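You operate a simulated robot arm through the tools that you are given. There is no shell and no other tool.

Carry out the task below with a simulated robot arm. There is one attempt and no reset: what you move stays moved.

JOB
Tip the muddy fill into the scrap tin, brush the well clean and set the stalk in it.
Fine: the mould goes back to its spot before brushing; the brush goes back in its block.

It is judged by the outcome, as a careful person would: the job done as asked, and still so three seconds after it is handed in. It fails if anything else is knocked over, pushed out of place, dropped, spilled or broken.

ROBOT AND FRAMES
A 7-joint arm with a two-finger parallel gripper, fixed in place. Base frame: the origin is on the floor under the middle of its stand, x ahead of it, y to its left, z up. Units: mm, rad, N and s.
It reaches about 1147 mm from its shoulder. Its first joint turns from -2.897 to 2.897 rad. Payload 3.43 kg.
Tool frame: the origin (TCP) lies between the finger pads and is the grasp point; the fingertips stand 30 mm ahead of it; z points along the fingers, y is the line along which they close. The gripper opens to 94 mm. The fingers are 28 mm wide and 10 mm thick; the gripper's body (50 by 96 mm) begins 55 mm behind the TCP.
Orientation is told as [roll, pitch, yaw] about the base's x, y, z axes, in that order, counted from this pose: with the fingers straight down and closing along the base's y, the tool's x points along the base's -x, its y along +y and its z along -z.

CONTROLS
- The arm moves only by the tool play_rows. Its argument "steps" is a list of rows, each an object of numbers (a shift or turn left out is 0, a gripper value left out holds the last): "rx", "ry", "rz": the turn, a rotation vector about the tool's x, y, z in units of 4 degrees (1.0 is 4 degrees); "x", "y", "z": the shift along the tool's x, y, z in units of 40 mm (1.0 is 40 mm); "jaw": the gripper command, from -1 (shut) to 1 (fully open), values between in proportion. In form: [{"rx": .., "ry": .., "rz": .., "x": .., "y": .., "z": .., "jaw": ..}, ...]. A call has 1 to 20 rows; each row shifts and turns the commanded pose from where the row before left it, along the tool's axes as they then stand. A call with a number of a shift or a turn outside -1 to 1 is refused whole. Rows are played at 5 a second. More than 50 mm and 0.15 rad between two rows, or a gripper value outside its range, and nothing of the call is played. A pose out of reach is approached as far as the arm can. The call stops where the force on the tool passes 40 N (or 10 N more than at its start, if that is more) or the arm is blocked; 0.2 s more then pass. Each finger travels about 45 mm/s and halts on what it meets, pressing with about 41 N; the grip force reading is that of the motor and also rises with nothing between the fingers. The clock runs only during rows and for 0.2 s after the last one: add rows that do not move to give the fingers time. The reply holds the time, the measured pose of the TCP, the force on the tool along the base axes, the opening and the grip force, in the units named above and with some noise, with the torque about the TCP (base axes, N m) and any sound that the robot's microphone picked up, and new pictures: "show" is both (left out), scene, wrist or none.
- Cameras (640 x 400 px; columns grow to the right, rows downward): "scene" is fixed at [218, -490.4, 1322.6]; the picture's right is [0.92, -0.39, 0.00], its down [-0.17, -0.41, -0.90] and it looks along [0.35, 0.82, -0.44] (base axes); focal length 362 px, centre (320, 200). "wrist" rides on the gripper at [76, 14, -102] in the tool frame; the picture's right is [-0.18, 0.98, 0.00], its down [-0.75, -0.14, -0.64] and it looks along [-0.63, -0.12, 0.77] (tool axes); focal length 243 px, centre (320, 200). There is no depth. A picture from a camera that has moved, and an enlarged one, comes with that camera's place and axes in the base frame and with its lens. The place of the scene camera against the robot may be out by one fixed shift of up to 12 mm in any direction.
- close_up(camera, box): a new picture of the part [left, top, right, bottom] of that camera's present view, enlarged. No time passes.
- hand_in(): hands the job in; it is judged then, once.

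Places have to be worked out from the pictures, the camera data and where the tool is seen. Open the gripper and draw the arm clear of the work before you hand the job in, unless the task says otherwise.

The tools are called after "Emit:" as name(argument=value, ...) on one line, values as JSON. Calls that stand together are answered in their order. play_rows: Moves the arm, as the interface text tells. Its arguments: {"type":"object","properties":{"steps":{"type":"array"},"show":{"type":"string","enum":["both","scene","wrist","none"]}},"required":["steps"]} The other tools are called the same way: close_up (camera, box) takes an enlarged picture of a part of a camera's view; hand_in () hands the job in.

At the start:

```text
time_s: 0.0
ee_pos: [386.0, 481.3, 1031.0]
tcp_rot: [-0.001, 0.001, -0.002]
force: [-0.1, 0.1, -1.2]
moment: [0.01, 0.01, -0.03]
grip_width: 94.1
grip_force: 0.0
```

scene: 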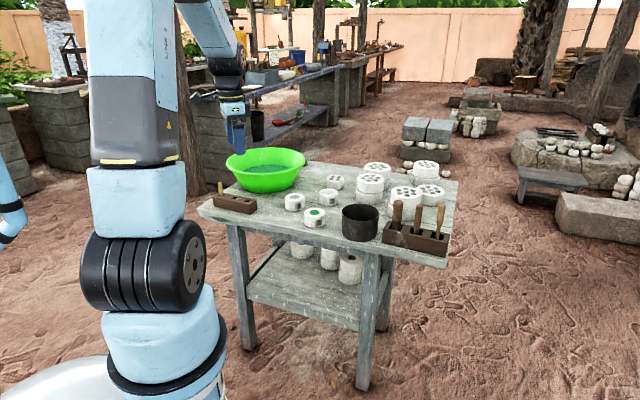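
wrist: 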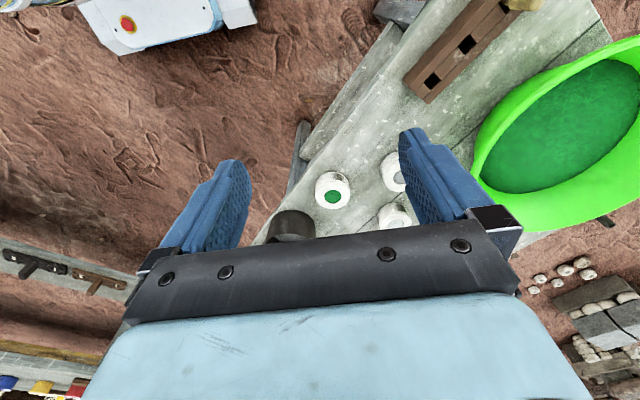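

I'll begin by looking closely at the table with enlarged scene pictures to identify the objects.

Emit:
close_up(camera="scene", box=[190, 130, 350, 230])

Emit:
close_up(camera="scene", box=[310, 150, 470, 250])

Emit:
close_up(camera="wrist", box=[240, 100, 480, 250])

```text
4.00 times, centred on (270, 180) of scene
camera zoom: at [218.0, -490.4, 1322.6], right [0.92, -0.39, 0.0], down [-0.17, -0.41, -0.9], along [0.35, 0.82, -0.44], focal length 1446 px, centre (520, 280)
```

zoom: 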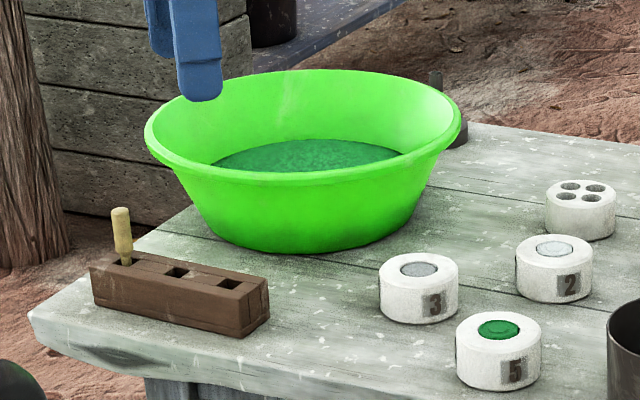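

```text
4.00 times, centred on (390, 200) of scene
camera zoom: at [218.0, -490.4, 1322.6], right [0.92, -0.39, 0.0], down [-0.17, -0.41, -0.9], along [0.35, 0.82, -0.44], focal length 1446 px, centre (40, 200)
```

zoom: 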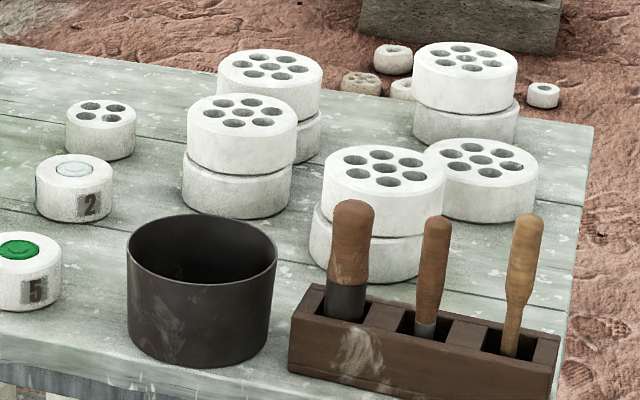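

```text
2.67 times, centred on (360, 175) of wrist
camera zoom: at [310.1, 495.0, 1132.8], right [0.18, 0.98, 0.0], down [0.75, -0.14, 0.64], along [0.63, -0.12, -0.77], focal length 647 px, centre (213, 267)
```

zoom: 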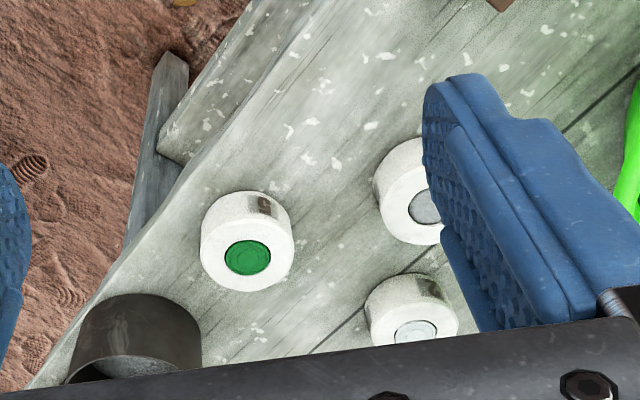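

The pictures put mould 5 (green fill) with its top near (606, 464, 767), the tin near (717, 360), the three-tool block near (826, 220) and another block near (385, 650). I'll move high over the table to get clear views of the fills and tools.

Emit:
play_rows(steps=[{"x": -0.7, "y": -0.32}, {"x": -0.9, "y": -0.42}, {"x": -0.9, "y": -0.42}, {"x": -0.9, "y": -0.42}, {"x": -0.9, "y": -0.42}, {}])

```text
time_s: 1.4
ee_pos: [558.4, 401.3, 1029.8]
tcp_rot: [-0.002, 0.001, 0.002]
force: [-0.2, 0.2, -0.9]
moment: [-0.02, 0.02, 0.0]
grip_width: 93.9
grip_force: 0.1
camera wrist: at [483.2, 414.7, 1132.9], right [0.18, 0.98, 0.0], down [0.75, -0.14, 0.64], along [0.63, -0.12, -0.77], focal length 243 px, centre (320, 200)
```

scene: 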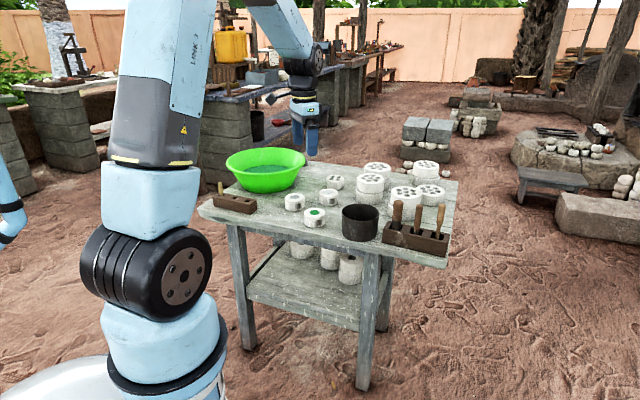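
wrist: 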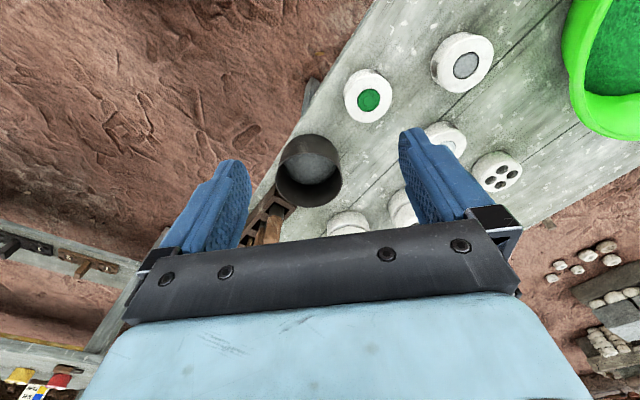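

The moulds are now clearly in view. I'll zoom in on the three moulds and the tin.

Emit:
close_up(camera="wrist", box=[330, 20, 506, 130])

Emit:
close_up(camera="wrist", box=[260, 120, 356, 180])

Emit:
close_up(camera="wrist", box=[400, 100, 528, 180])

Emit:
close_up(camera="scene", box=[380, 190, 460, 240])

Emit:
close_up(camera="scene", box=[200, 170, 280, 220])

Emit:
close_up(camera="scene", box=[275, 170, 355, 220])

```text
3.64 times, centred on (418, 75) of wrist
camera zoom: at [483.2, 414.7, 1132.9], right [0.18, 0.98, 0.0], down [0.75, -0.14, 0.64], along [0.63, -0.12, -0.77], focal length 882 px, centre (-36, 654)
```

zoom: 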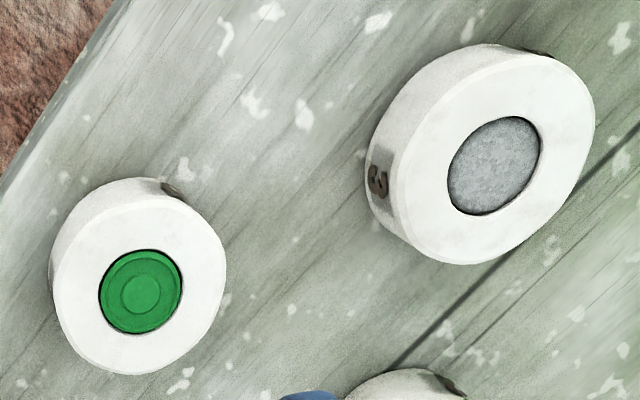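

```text
6.67 times, centred on (308, 150) of wrist
camera zoom: at [483.2, 414.7, 1132.9], right [0.18, 0.98, 0.0], down [0.75, -0.14, 0.64], along [0.63, -0.12, -0.77], focal length 1618 px, centre (400, 533)
```

zoom: 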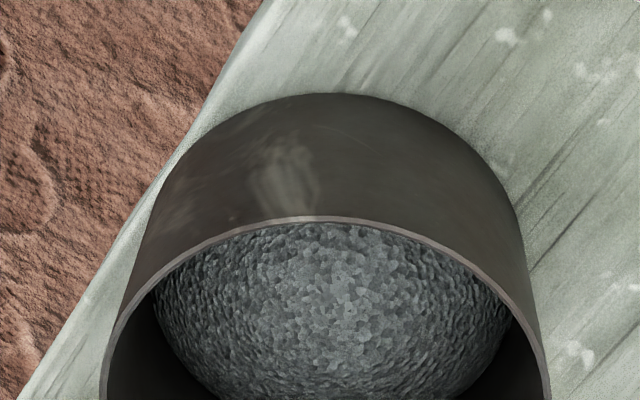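

```text
5.00 times, centred on (464, 140) of wrist
camera zoom: at [483.2, 414.7, 1132.9], right [0.18, 0.98, 0.0], down [0.75, -0.14, 0.64], along [0.63, -0.12, -0.77], focal length 1213 px, centre (-400, 500)
```

zoom: 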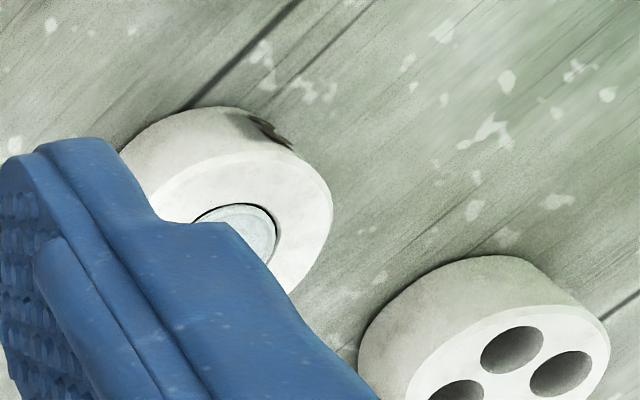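

```text
8.00 times, centred on (420, 215) of scene
camera zoom: at [218.0, -490.4, 1322.6], right [0.92, -0.39, 0.0], down [-0.17, -0.41, -0.9], along [0.35, 0.82, -0.44], focal length 2893 px, centre (-480, 80)
```

zoom: 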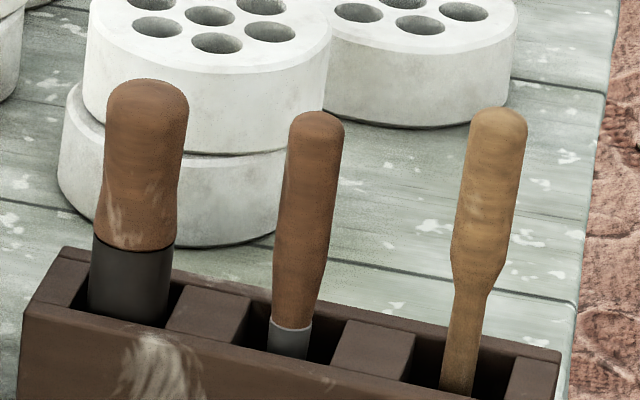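

```text
8.00 times, centred on (240, 195) of scene
camera zoom: at [218.0, -490.4, 1322.6], right [0.92, -0.39, 0.0], down [-0.17, -0.41, -0.9], along [0.35, 0.82, -0.44], focal length 2893 px, centre (960, 240)
```

zoom: 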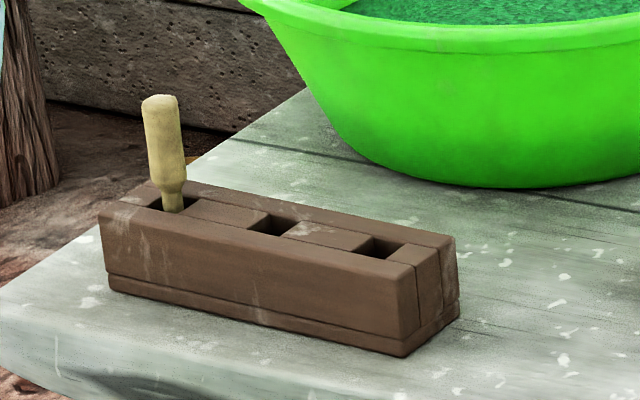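

```text
8.00 times, centred on (315, 195) of scene
camera zoom: at [218.0, -490.4, 1322.6], right [0.92, -0.39, 0.0], down [-0.17, -0.41, -0.9], along [0.35, 0.82, -0.44], focal length 2893 px, centre (360, 240)
```

zoom: 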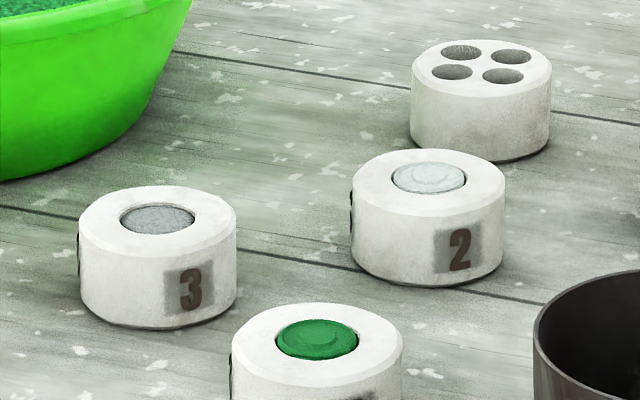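

Mould 3 holds a dull grey granular fill just like the scrap already in the tin, while 5 is clean green and 2 is clear, so mould 3 looks like the muddy one. Next I'll move over the right-hand tool block to identify the brush and stalk.

Emit:
play_rows(steps=[{"x": -0.5, "y": -0.5}, {"x": -0.8, "y": -0.8}, {"x": -0.8, "y": -0.8}, {"x": -0.8, "y": -0.8}, {"x": -0.8, "y": -0.8}, {"x": -0.8, "y": -0.8}, {"x": -0.8, "y": -0.8}, {}])

```text
time_s: 3.2
ee_pos: [770.4, 186.4, 1028.8]
tcp_rot: [0.001, 0.0, 0.001]
force: [-0.2, 0.1, 0.6]
moment: [-0.01, 0.0, 0.0]
grip_width: 94.0
grip_force: 0.0
camera wrist: at [695.1, 200.7, 1131.7], right [0.18, 0.98, 0.0], down [0.75, -0.14, 0.64], along [0.63, -0.12, -0.77], focal length 243 px, centre (320, 200)
```

scene: 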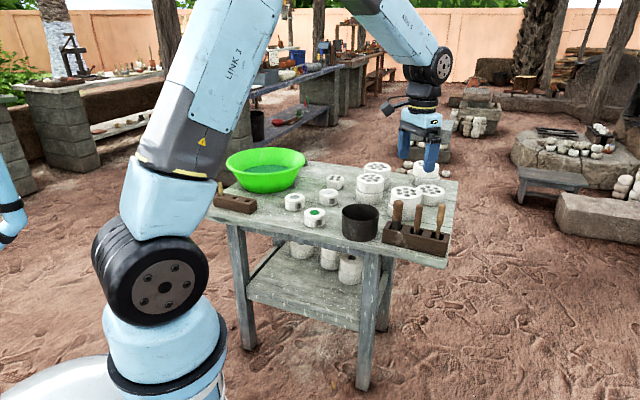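
wrist: 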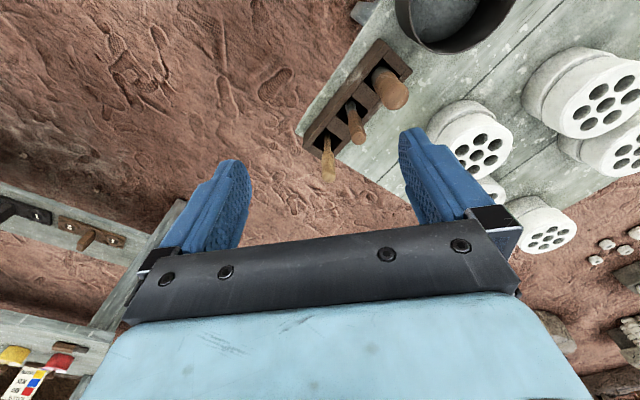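

Emit:
close_up(camera="wrist", box=[296, 35, 424, 115])

Emit:
close_up(camera="wrist", box=[290, 90, 386, 150])

Emit:
close_up(camera="wrist", box=[288, 110, 368, 190])

```text
5.00 times, centred on (360, 75) of wrist
camera zoom: at [695.1, 200.7, 1131.7], right [0.18, 0.98, 0.0], down [0.75, -0.14, 0.64], along [0.63, -0.12, -0.77], focal length 1213 px, centre (120, 825)
```

zoom: 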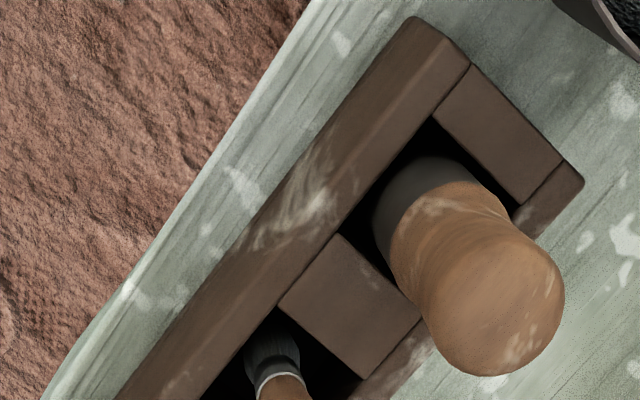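

```text
6.67 times, centred on (338, 120) of wrist
camera zoom: at [695.1, 200.7, 1131.7], right [0.18, 0.98, 0.0], down [0.75, -0.14, 0.64], along [0.63, -0.12, -0.77], focal length 1618 px, centre (200, 733)
```

zoom: 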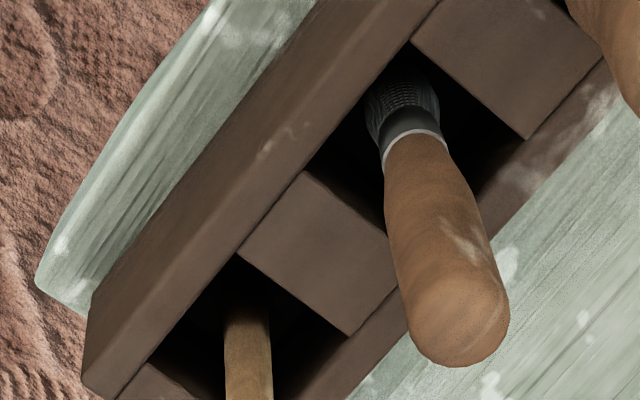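

```text
5.00 times, centred on (328, 150) of wrist
camera zoom: at [695.1, 200.7, 1131.7], right [0.18, 0.98, 0.0], down [0.75, -0.14, 0.64], along [0.63, -0.12, -0.77], focal length 1213 px, centre (280, 450)
```

zoom: 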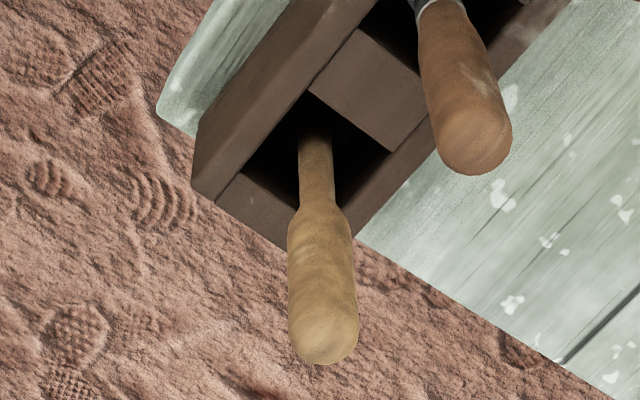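

The middle tool has a ferrule and flaring bristles, so it is the brush; the right one is a wooden stick with a thick grip. Now I'll fly over to the left block to look at the pale stick there.

Emit:
play_rows(steps=[{"x": 0.5, "y": 0.5}, {"x": 0.85, "y": 0.8}, {"x": 0.85, "y": 0.8}, {"x": 0.85, "y": 0.8}, {"x": 0.85, "y": 0.8}, {"x": 0.85, "y": 0.8}, {"x": 0.85, "y": 0.8}, {"x": 0.85, "y": 0.8}, {"x": 0.85, "y": 0.8}, {"x": 0.85, "y": 0.8}, {"x": 0.85, "y": 0.8}, {"x": 0.85, "y": 0.8}, {"x": 0.85, "y": 0.8}, {}])

```text
time_s: 6.2
ee_pos: [340.7, 592.0, 1032.5]
tcp_rot: [0.001, -0.001, 0.0]
force: [0.2, 0.6, 0.1]
moment: [0.01, -0.04, -0.03]
grip_width: 94.2
grip_force: 0.0
camera wrist: at [266.4, 606.1, 1135.7], right [0.18, 0.98, 0.0], down [0.75, -0.14, 0.64], along [0.63, -0.12, -0.77], focal length 243 px, centre (320, 200)
```

scene: 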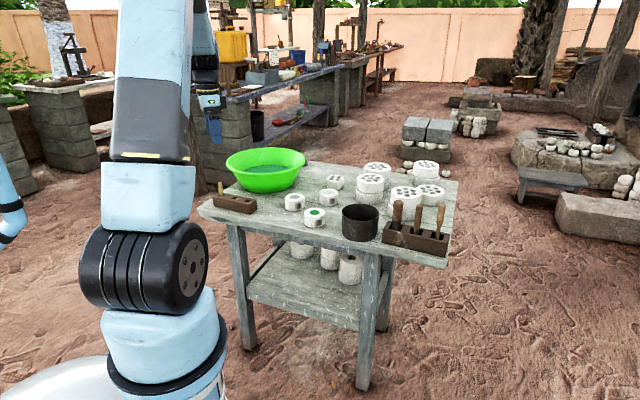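
wrist: 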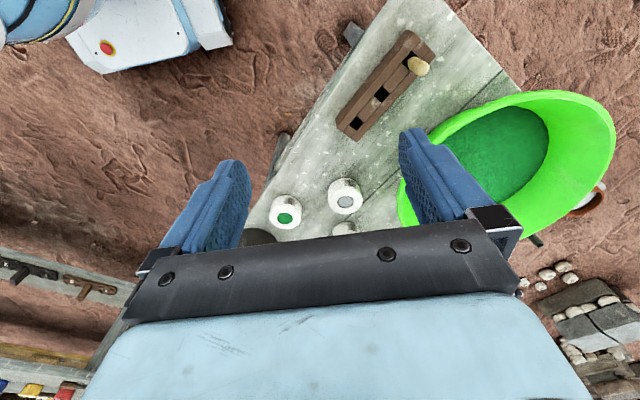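

Emit:
close_up(camera="wrist", box=[330, 25, 458, 145])

Emit:
close_up(camera="wrist", box=[385, 30, 449, 90])

Emit:
close_up(camera="wrist", box=[320, 170, 368, 240])

Emit:
close_up(camera="wrist", box=[520, 150, 620, 250])

```text
3.33 times, centred on (394, 85) of wrist
camera zoom: at [266.4, 606.1, 1135.7], right [0.18, 0.98, 0.0], down [0.75, -0.14, 0.64], along [0.63, -0.12, -0.77], focal length 809 px, centre (73, 583)
```

zoom: 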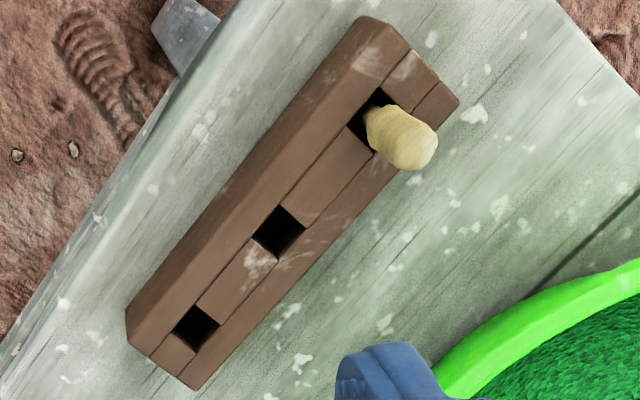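

```text
6.67 times, centred on (417, 60) of wrist
camera zoom: at [266.4, 606.1, 1135.7], right [0.18, 0.98, 0.0], down [0.75, -0.14, 0.64], along [0.63, -0.12, -0.77], focal length 1618 px, centre (-327, 1133)
```

zoom: 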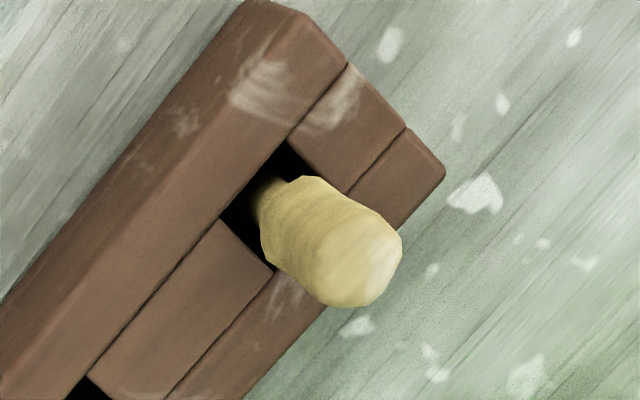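

```text
5.71 times, centred on (344, 205) of wrist
camera zoom: at [266.4, 606.1, 1135.7], right [0.18, 0.98, 0.0], down [0.75, -0.14, 0.64], along [0.63, -0.12, -0.77], focal length 1386 px, centre (183, 171)
```

zoom: 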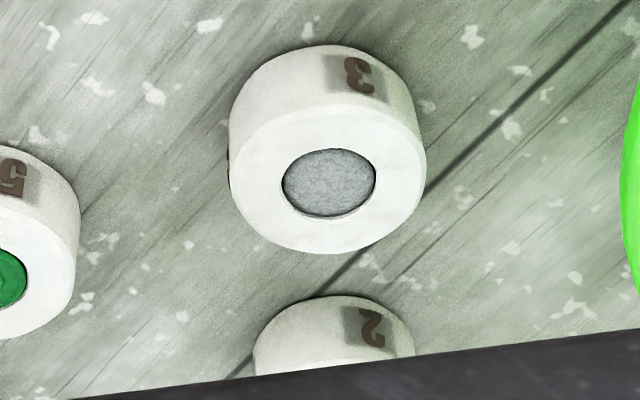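

```text
4.00 times, centred on (570, 200) of wrist
camera zoom: at [266.4, 606.1, 1135.7], right [0.18, 0.98, 0.0], down [0.75, -0.14, 0.64], along [0.63, -0.12, -0.77], focal length 970 px, centre (-680, 200)
```

zoom: 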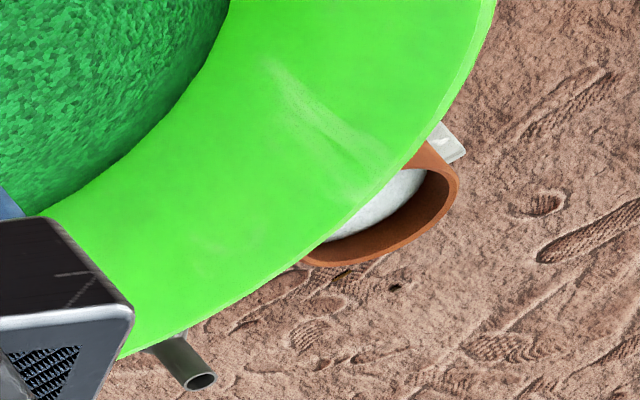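

The left block holds only the pale stick, which I take to be the stalk. The two wrist views put mould 3's well at about (591, 597, 758). The bowl rim is close on its +y side, so I'll grip it with the fingers closing along x. Before touching anything I'll test the pouring posture in free air above the tin.

Emit:
play_rows(steps=[{"x": -0.5, "y": -0.25}, {"x": -0.9, "y": -0.42}, {"x": -0.9, "y": -0.42}, {"x": -0.9, "y": -0.42}, {"x": -0.9, "y": -0.42}, {"x": -0.9, "y": -0.42}, {"x": -0.9, "y": -0.42}, {"x": -0.9, "y": -0.42}, {"x": -0.9, "y": -0.42}, {"rz": -1}, {"rz": -1}, {"rz": -1}, {"rz": -1}, {"rz": -1}, {"rz": -1}, {"rz": -1}, {"rz": -1}, {"rz": -1}, {"rz": -1}, {}])

Emit:
play_rows(steps=[{"rz": -1}, {"rz": -1}, {"rz": -1}, {"rz": -1}, {"rz": -1}, {"rz": -1}, {"rz": -1}, {"rz": -1}, {"rz": -1}, {"rz": -1}, {"rz": -1}, {"rz": -1}, {"rz": -0.5}, {}])

```text
time_s: 10.4
ee_pos: [649.7, 448.4, 1028.6]
tcp_rot: [-0.001, 0.0, 0.7]
force: [-0.5, 0.5, 1.2]
moment: [0.02, -0.03, -0.02]
grip_width: 94.1
grip_force: 0.0
camera wrist: at [583.2, 410.3, 1133.0], right [-0.49, 0.87, 0.0], down [0.67, 0.38, 0.64], along [0.56, 0.32, -0.77], focal length 243 px, centre (320, 200)
```

scene: 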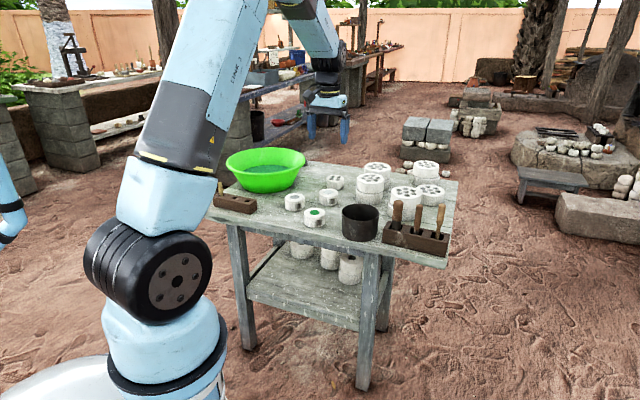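
wrist: 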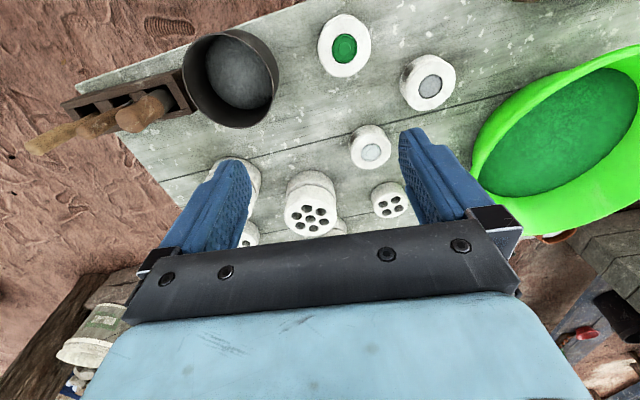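

```text
time_s: 13.4
ee_pos: [650.6, 447.7, 1028.8]
tcp_rot: [0.0, 0.0, 1.572]
force: [0.0, -0.9, 0.2]
moment: [0.02, 0.02, 0.03]
grip_width: 94.2
grip_force: 0.0
camera wrist: at [636.4, 372.3, 1132.4], right [-0.98, 0.18, 0.0], down [0.14, 0.75, 0.64], along [0.12, 0.63, -0.77], focal length 243 px, centre (320, 200)
```

scene: 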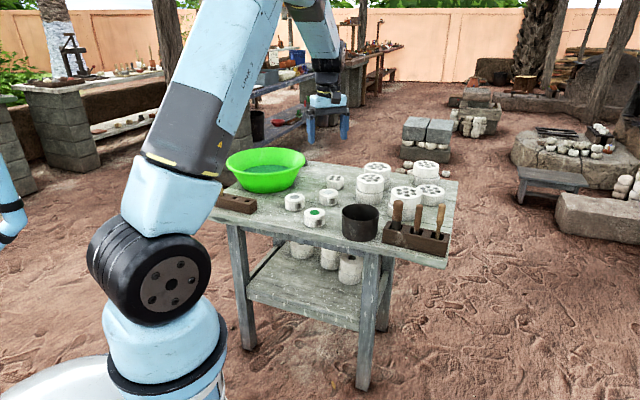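
wrist: 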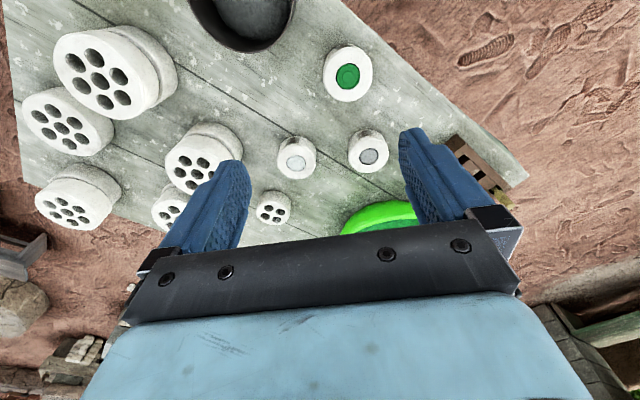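

Yaw +90° works fine. I'll take close-ups here for better localisation and a check of the fills.

Emit:
close_up(camera="wrist", box=[270, 110, 398, 190])

Emit:
close_up(camera="wrist", box=[180, 0, 308, 80])

Emit:
close_up(camera="wrist", box=[300, 30, 396, 110])

```text
5.00 times, centred on (334, 150) of wrist
camera zoom: at [636.4, 372.3, 1132.4], right [-0.98, 0.18, 0.0], down [0.14, 0.75, 0.64], along [0.12, 0.63, -0.77], focal length 1213 px, centre (250, 450)
```

zoom: 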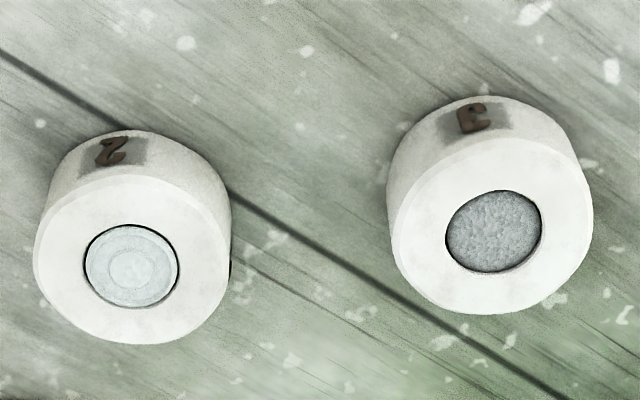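

```text
5.00 times, centred on (244, 40) of wrist
camera zoom: at [636.4, 372.3, 1132.4], right [-0.98, 0.18, 0.0], down [0.14, 0.75, 0.64], along [0.12, 0.63, -0.77], focal length 1213 px, centre (700, 1000)
```

zoom: 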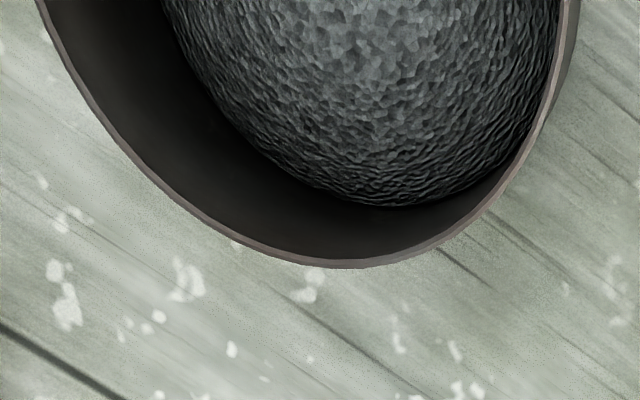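

```text
5.00 times, centred on (348, 70) of wrist
camera zoom: at [636.4, 372.3, 1132.4], right [-0.98, 0.18, 0.0], down [0.14, 0.75, 0.64], along [0.12, 0.63, -0.77], focal length 1213 px, centre (180, 850)
```

zoom: 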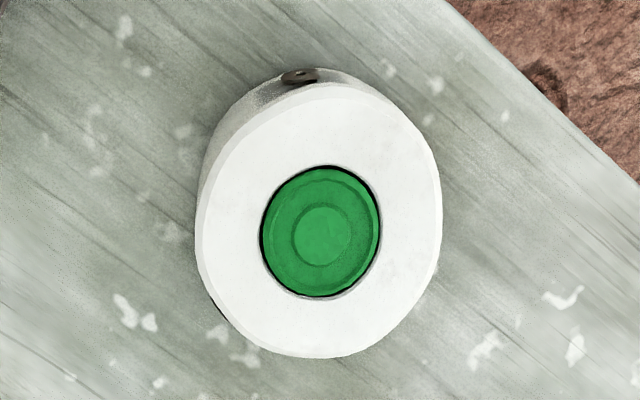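

Mould 3's fill is plainly the rough grey one; the others hold neat pressed fills. Now I'll move above the tin at height and test tilting the hand (fingers swinging towards -y).

Emit:
play_rows(steps=[{"x": 0.8, "y": -0.58}, {"x": 0.8, "y": -0.58}, {"x": 0.8, "y": -0.58}, {"ry": 1}, {"ry": 1}, {"ry": 1}, {"ry": 1}, {"ry": 1}, {"ry": 1}, {"ry": 1}, {"ry": 1}, {"ry": 1}, {"ry": 1}, {"ry": 1}, {"ry": 1}, {"ry": 1}, {"ry": 1}, {"ry": 1}, {}], show="scene")

Emit:
play_rows(steps=[{"ry": 1}, {"ry": 1}, {"ry": 1}, {"ry": 1}, {"ry": 1}, {"ry": 1}, {"ry": 1}, {"ry": 1}, {"ry": 1}, {"ry": 1}, {"ry": 1}, {}], show="scene")

```text
time_s: 17.4
ee_pos: [720.3, 352.3, 1029.7]
tcp_rot: [0.003, 1.049, 1.571]
force: [0.1, 0.2, -0.2]
moment: [-0.04, 0.01, 0.0]
grip_width: 93.8
grip_force: 0.2
```

scene: 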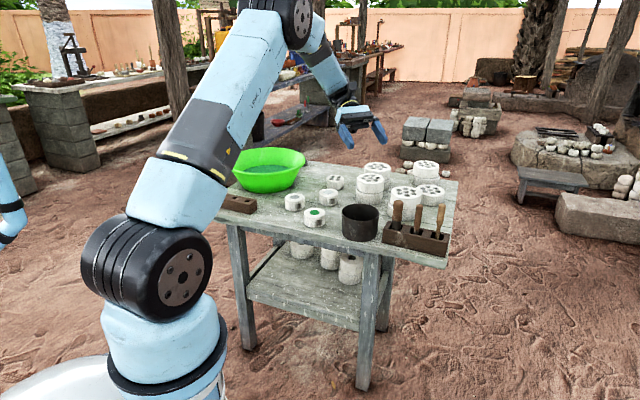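

```text
time_s: 20.0
ee_pos: [718.6, 352.4, 1030.2]
tcp_rot: [3.14, 1.323, -1.571]
force: [0.8, -0.7, 0.6]
moment: [-0.01, 0.0, -0.01]
grip_width: 94.0
grip_force: 0.0
```

scene: 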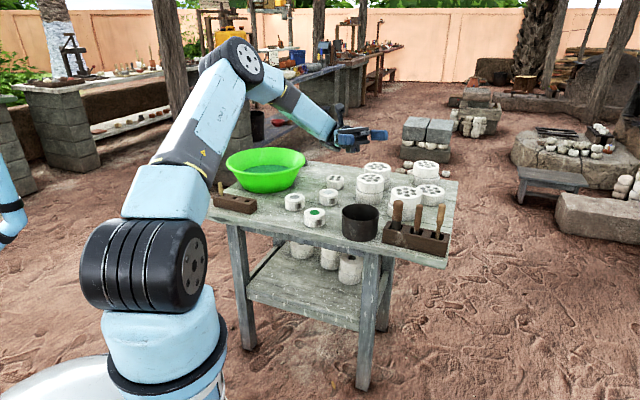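

The tilt reaches 104° without trouble. I'll test more tilt and then lower to the intended pouring height in free air.

Emit:
play_rows(steps=[{"ry": 1}, {"ry": 1}, {"ry": 1}, {"ry": 1}, {"ry": 1}, {"ry": 1}, {}], show="scene")

```text
time_s: 21.6
ee_pos: [719.6, 353.2, 1029.3]
tcp_rot: [3.14, 0.906, -1.57]
force: [0.3, 0.9, -0.5]
moment: [0.0, 0.0, 0.05]
grip_width: 94.2
grip_force: 0.0
```

scene: 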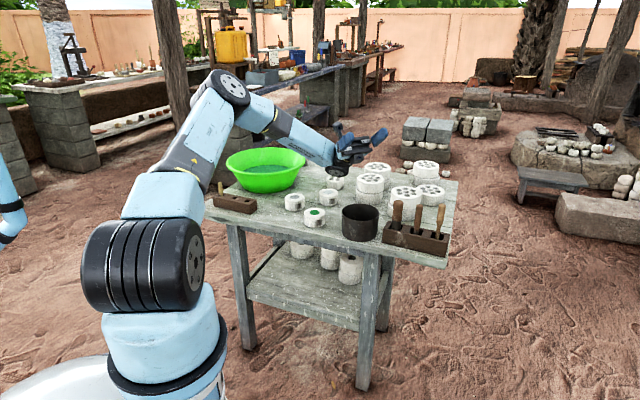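

Even 128° is reachable, but the forearm dips there. I'll return to about 104° and test lowering to pouring height around z≈905.

Emit:
play_rows(steps=[{"ry": -1}, {"ry": -1}, {"ry": -1}, {"ry": -1}, {"ry": -1}, {"ry": -1}, {"x": -0.79, "z": -0.2}, {"x": -0.79, "z": -0.2}, {"x": -0.79, "z": -0.2}, {"x": -0.79, "z": -0.2}, {}], show="both")

```text
time_s: 24.0
ee_pos: [718.7, 353.3, 899.2]
tcp_rot: [3.14, 1.326, -1.571]
force: [0.7, 0.4, -0.2]
moment: [-0.01, -0.01, -0.02]
grip_width: 93.9
grip_force: 0.1
camera wrist: at [704.9, 471.0, 948.1], right [-0.98, -0.04, -0.18], down [0.14, 0.44, -0.89], along [0.12, -0.9, -0.43], focal length 243 px, centre (320, 200)
```

scene: 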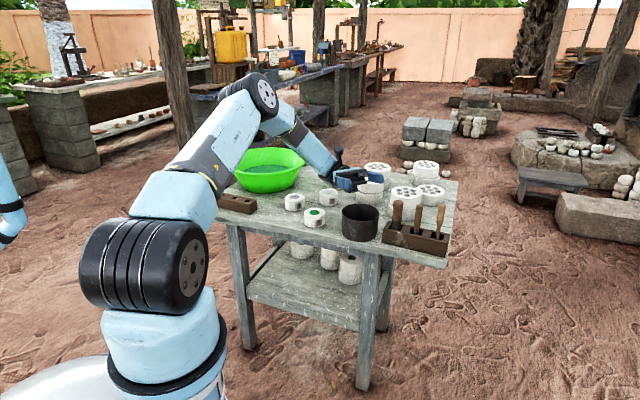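
wrist: 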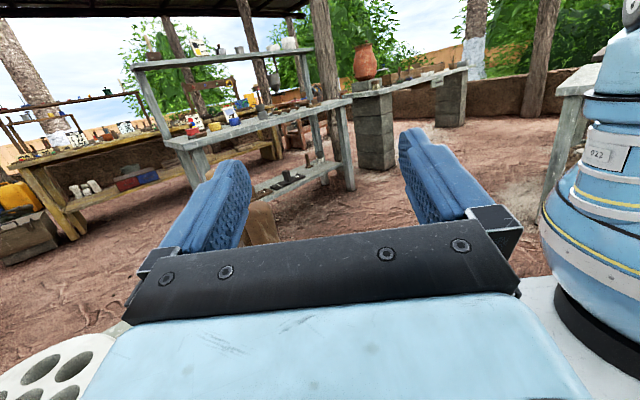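

The pour posture is reachable at z≈900. I'll check clearance to the bowl and stacks in a close-up.

Emit:
close_up(camera="scene", box=[230, 80, 430, 220])

```text
2.86 times, centred on (330, 150) of scene
camera zoom: at [218.0, -490.4, 1322.6], right [0.92, -0.39, 0.0], down [-0.17, -0.41, -0.9], along [0.35, 0.82, -0.44], focal length 1033 px, centre (291, 343)
```

zoom: 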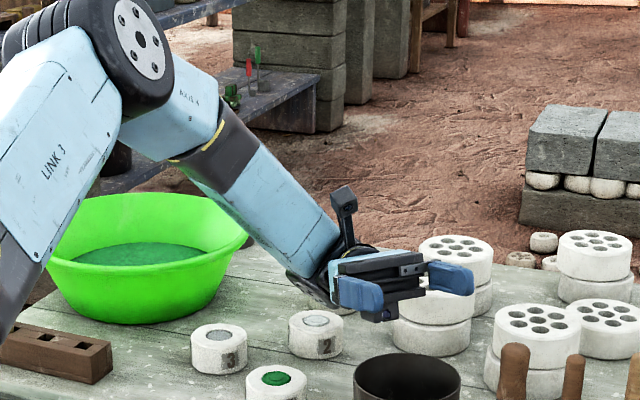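

Posture is clear of the bowl, though the wrist is fairly low over mould 2. I'll test swinging the yaw further out (about +55°) while tilted, so the wrist would sit off the table's front side instead.

Emit:
play_rows(steps=[{"x": 0.73, "z": 0.18}, {"rx": 0.97, "rz": 0.242}, {"rx": 0.97, "rz": 0.242}, {"rx": 0.97, "rz": 0.242}, {"rx": 0.97, "rz": 0.242}, {"rx": 0.97, "rz": 0.242}, {"rx": 0.97, "rz": 0.242}, {"rx": 0.97, "rz": 0.242}, {"rx": 0.97, "rz": 0.242}, {"rx": 0.97, "rz": 0.242}, {"rx": 0.97, "rz": 0.242}, {"rx": 0.97, "rz": 0.242}, {"rx": 0.97, "rz": 0.242}, {"rx": 0.97, "rz": 0.242}, {"rx": 0.97, "rz": 0.242}, {}], show="scene")

```text
time_s: 27.4
ee_pos: [718.8, 352.9, 930.2]
tcp_rot: [-3.141, 1.326, -0.591]
force: [0.1, -0.4, -0.2]
moment: [0.02, 0.0, 0.01]
grip_width: 94.2
grip_force: 0.0
```

scene: 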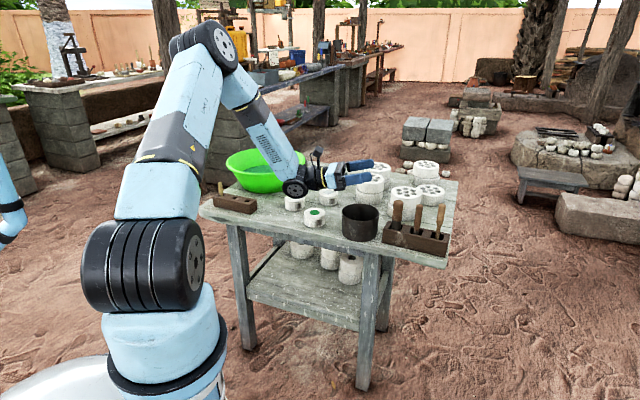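

That works too, with the wrist now swung toward the robot side. I'll turn 20° further, then un-tilt all the way back to the grasp inclination to verify the whole tilt range at this yaw.

Emit:
play_rows(steps=[{"rx": 0.97, "rz": 0.242}, {"rx": 0.97, "rz": 0.242}, {"rx": 0.97, "rz": 0.242}, {"rx": 0.97, "rz": 0.242}, {"rx": 0.97, "rz": 0.242}, {}], show="both")

```text
time_s: 28.8
ee_pos: [719.5, 353.2, 930.1]
tcp_rot: [-3.141, 1.327, -0.241]
force: [0.6, 0.4, -0.2]
moment: [0.0, 0.02, -0.04]
grip_width: 93.8
grip_force: 0.0
camera wrist: at [602.0, 367.9, 979.8], right [-0.19, -0.96, -0.18], down [-0.39, 0.24, -0.89], along [0.9, -0.1, -0.43], focal length 243 px, centre (320, 200)
```

scene: 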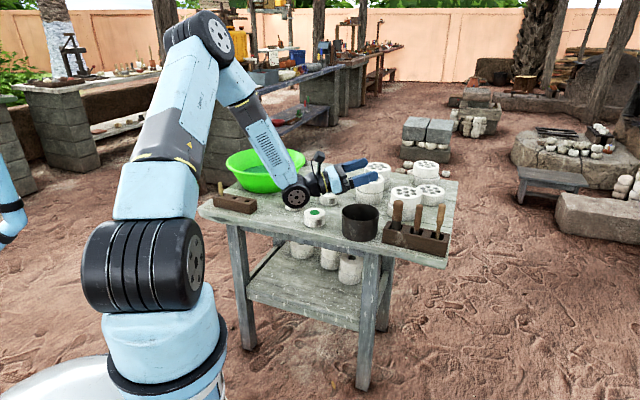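
wrist: 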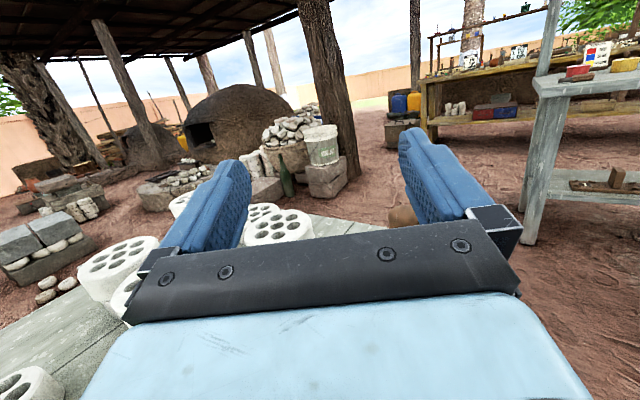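

Good. Now un-tilt at this yaw down to about -20° (the planned grasp inclination).

Emit:
play_rows(steps=[{"ry": -1}, {"ry": -1}, {"ry": -1}, {"ry": -1}, {"ry": -1}, {"ry": -1}, {"ry": -1}, {"ry": -1}, {"ry": -1}, {"ry": -1}, {"ry": -1}, {"ry": -1}, {"ry": -1}, {"ry": -1}, {"ry": -1}, {"ry": -1}, {"ry": -1}, {"ry": -1}, {"ry": -1}, {"ry": -1}], show="none")

Emit:
play_rows(steps=[{"ry": -1}, {"ry": -1}, {"ry": -1}, {"ry": -1}, {"ry": -1}, {"ry": -1}, {"ry": -1}, {"ry": -1}, {"ry": -1}, {"ry": -1}, {"ry": -1}, {}], show="both")

```text
time_s: 33.0
ee_pos: [718.5, 354.5, 930.4]
tcp_rot: [-0.001, 0.419, 2.897]
force: [-0.7, 0.1, -0.3]
moment: [-0.01, -0.02, -0.03]
grip_width: 93.9
grip_force: 0.1
```

```text
time_s: 35.6
ee_pos: [719.5, 353.2, 929.0]
tcp_rot: [0.001, -0.351, 2.897]
force: [-0.6, -0.2, -0.6]
moment: [-0.01, -0.03, 0.0]
grip_width: 94.1
grip_force: 0.1
camera wrist: at [819.9, 313.5, 999.8], right [-0.41, -0.91, 0.06], down [-0.44, 0.25, 0.86], along [-0.8, 0.32, -0.5], focal length 243 px, centre (320, 200)
```

scene: 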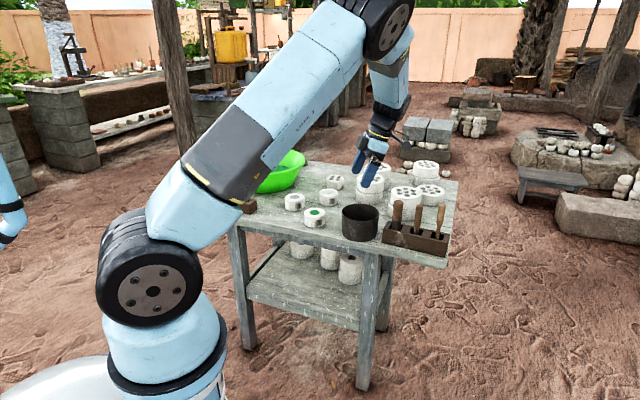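
wrist: 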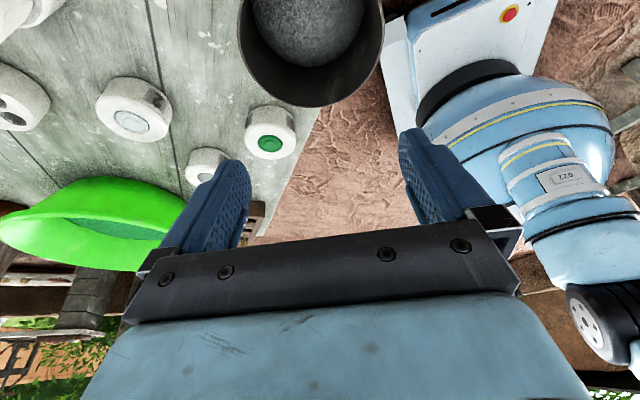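

The whole tilt range works at this yaw. I'll take a close-up of the tin from here to fix its place.

Emit:
close_up(camera="wrist", box=[224, 0, 400, 110])

Emit:
close_up(camera="wrist", box=[80, 60, 320, 210])

```text
3.64 times, centred on (312, 55) of wrist
camera zoom: at [819.9, 313.5, 999.8], right [-0.41, -0.91, 0.06], down [-0.44, 0.25, 0.86], along [-0.8, 0.32, -0.5], focal length 882 px, centre (349, 727)
```

zoom: 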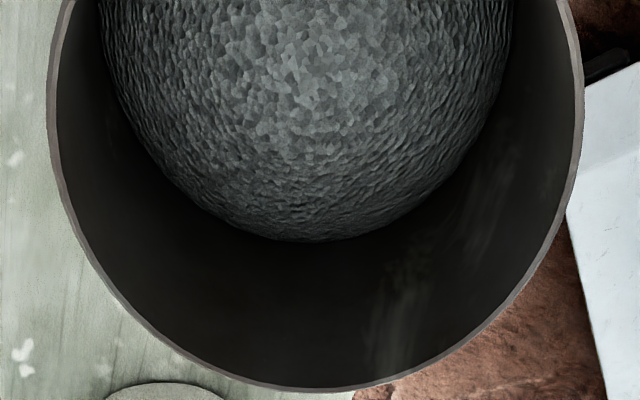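

```text
2.67 times, centred on (200, 135) of wrist
camera zoom: at [819.9, 313.5, 999.8], right [-0.41, -0.91, 0.06], down [-0.44, 0.25, 0.86], along [-0.8, 0.32, -0.5], focal length 647 px, centre (640, 373)
```

zoom: 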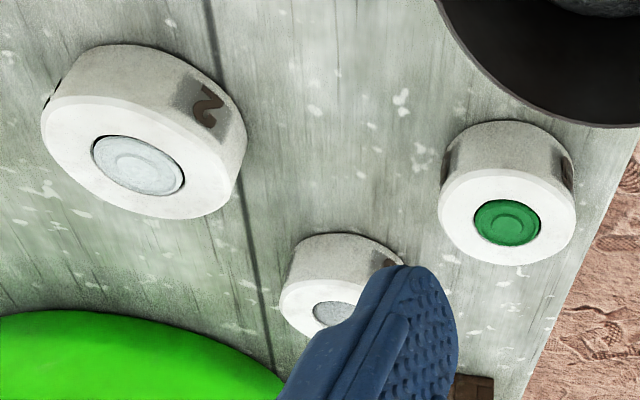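

The tin's rim fits a circle centred at about (718, 352), radius 59, rim z≈792. Now I'll turn the yaw back to about 100° for the grasp at mould 3.

Emit:
play_rows(steps=[{"rx": 0.342, "rz": 0.94}, {"rx": 0.342, "rz": 0.94}, {"rx": 0.342, "rz": 0.94}, {"rx": 0.342, "rz": 0.94}, {"rx": 0.342, "rz": 0.94}, {"rx": 0.342, "rz": 0.94}, {"rx": 0.342, "rz": 0.94}, {"rx": 0.342, "rz": 0.94}, {"rx": 0.342, "rz": 0.94}, {"rx": 0.342, "rz": 0.94}, {"rx": 0.342, "rz": 0.94}, {"rx": 0.342, "rz": 0.94}, {"rx": 0.342, "rz": 0.94}, {"rx": 0.342, "rz": 0.94}, {"rx": 0.342, "rz": 0.94}, {"rx": 0.342, "rz": 0.94}, {"rx": 0.17, "rz": 0.47}, {}], show="wrist")

```text
time_s: 39.4
ee_pos: [719.2, 351.4, 928.7]
tcp_rot: [0.001, -0.35, 1.744]
force: [-1.2, 0.0, 0.2]
moment: [-0.01, 0.01, -0.02]
grip_width: 94.0
grip_force: 0.0
camera wrist: at [724.7, 245.4, 1000.3], right [-1.0, 0.0, 0.06], down [0.05, 0.51, 0.86], along [-0.03, 0.86, -0.5], focal length 243 px, centre (320, 200)
```

wrist: 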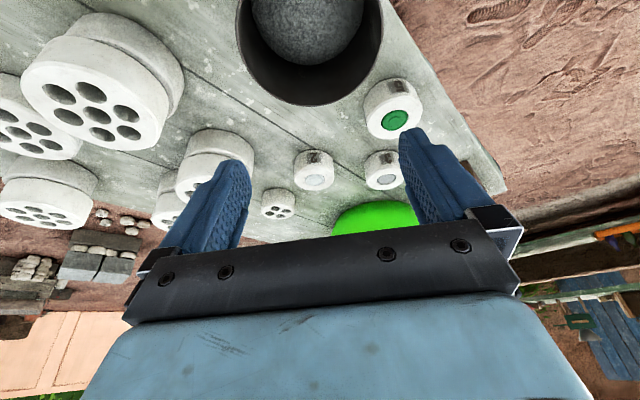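

Yaw is 100° and inclination −20° as planned. I'll move to a hover about 110 mm back from mould 3 along the approach line.

Emit:
play_rows(steps=[{"x": -0.4, "y": 0.172, "z": 0.294}, {"x": -0.787, "y": 0.344, "z": 0.588}, {"x": -0.787, "y": 0.344, "z": 0.588}, {"x": -0.787, "y": 0.344, "z": 0.588}, {"x": -0.787, "y": 0.344, "z": 0.588}, {"x": -0.787, "y": 0.344, "z": 0.588}, {"x": -0.387, "y": 0.172, "z": 0.294}, {}], show="both")

```text
time_s: 41.2
ee_pos: [598.3, 562.1, 864.1]
tcp_rot: [0.002, -0.349, 1.746]
force: [-0.4, 0.2, 0.4]
moment: [0.01, -0.01, 0.02]
grip_width: 93.7
grip_force: 0.0
camera wrist: at [603.7, 454.7, 934.3], right [-1.0, 0.0, 0.06], down [0.05, 0.51, 0.86], along [-0.03, 0.86, -0.5], focal length 243 px, centre (320, 200)
```

scene: 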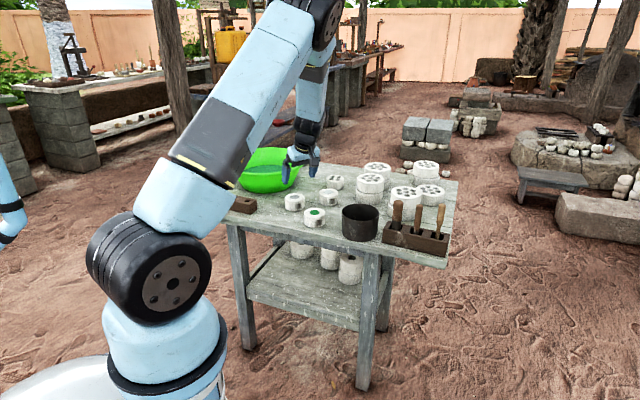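
wrist: 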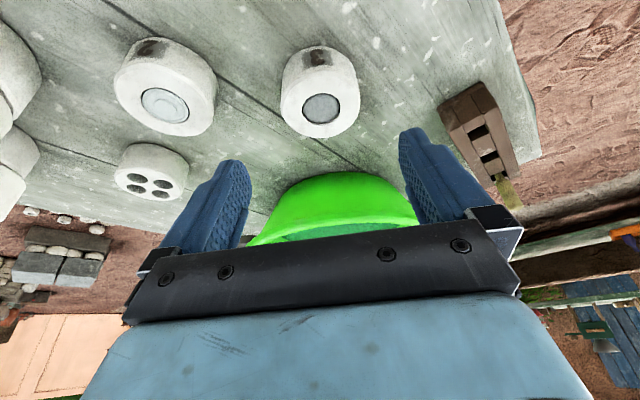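

I'll zoom in on mould 3 to refine its position and the table height.

Emit:
close_up(camera="wrist", box=[256, 30, 384, 150])

```text
3.33 times, centred on (320, 90) of wrist
camera zoom: at [603.7, 454.7, 934.3], right [-1.0, 0.0, 0.06], down [0.05, 0.51, 0.86], along [-0.03, 0.86, -0.5], focal length 809 px, centre (320, 567)
```

zoom: 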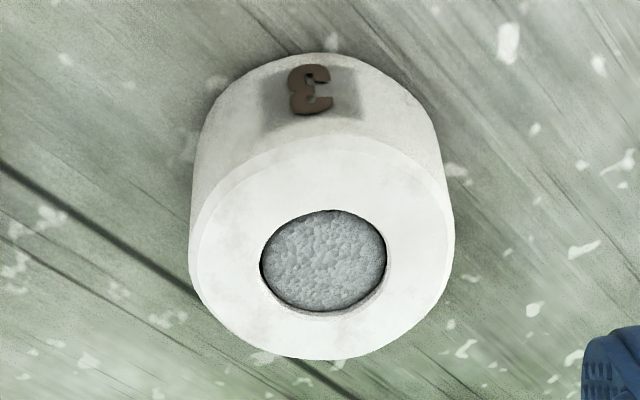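

The well rim is at about (592, 596, 759), the mould about 68 mm wide, the table near z≈725. I'll advance most of the way along the approach line and look again.

Emit:
play_rows(steps=[{"x": 0.05, "z": 0.5}, {"x": 0.05, "z": 0.5}, {"x": 0.05, "z": 0.5}, {"x": 0.05, "z": 0.4}, {}], show="both")

```text
time_s: 42.4
ee_pos: [596.2, 579.7, 787.2]
tcp_rot: [0.001, -0.348, 1.745]
force: [0.7, 0.3, -1.0]
moment: [-0.02, 0.02, 0.02]
grip_width: 94.1
grip_force: 0.2
camera wrist: at [601.0, 472.1, 858.5], right [-1.0, 0.0, 0.06], down [0.05, 0.51, 0.86], along [-0.03, 0.86, -0.5], focal length 243 px, centre (320, 200)
```

scene: 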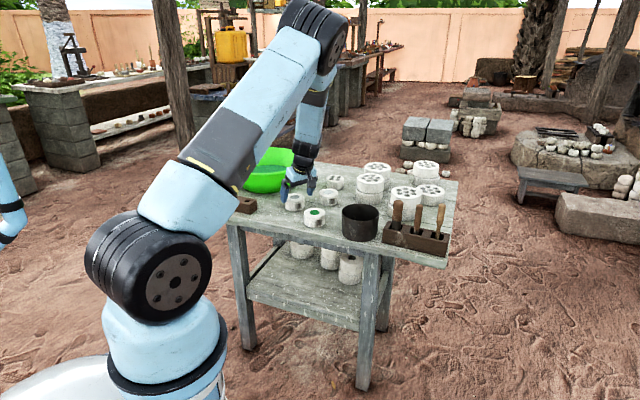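
wrist: 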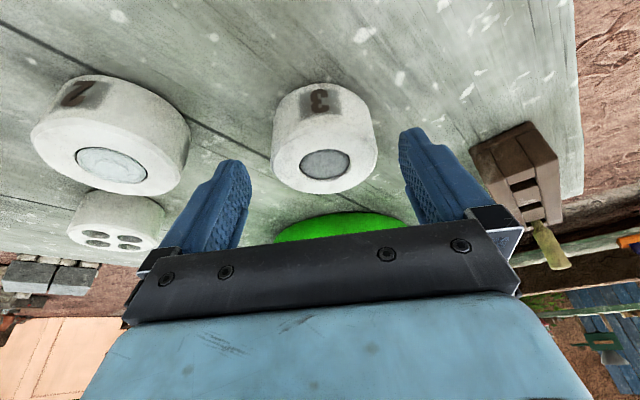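

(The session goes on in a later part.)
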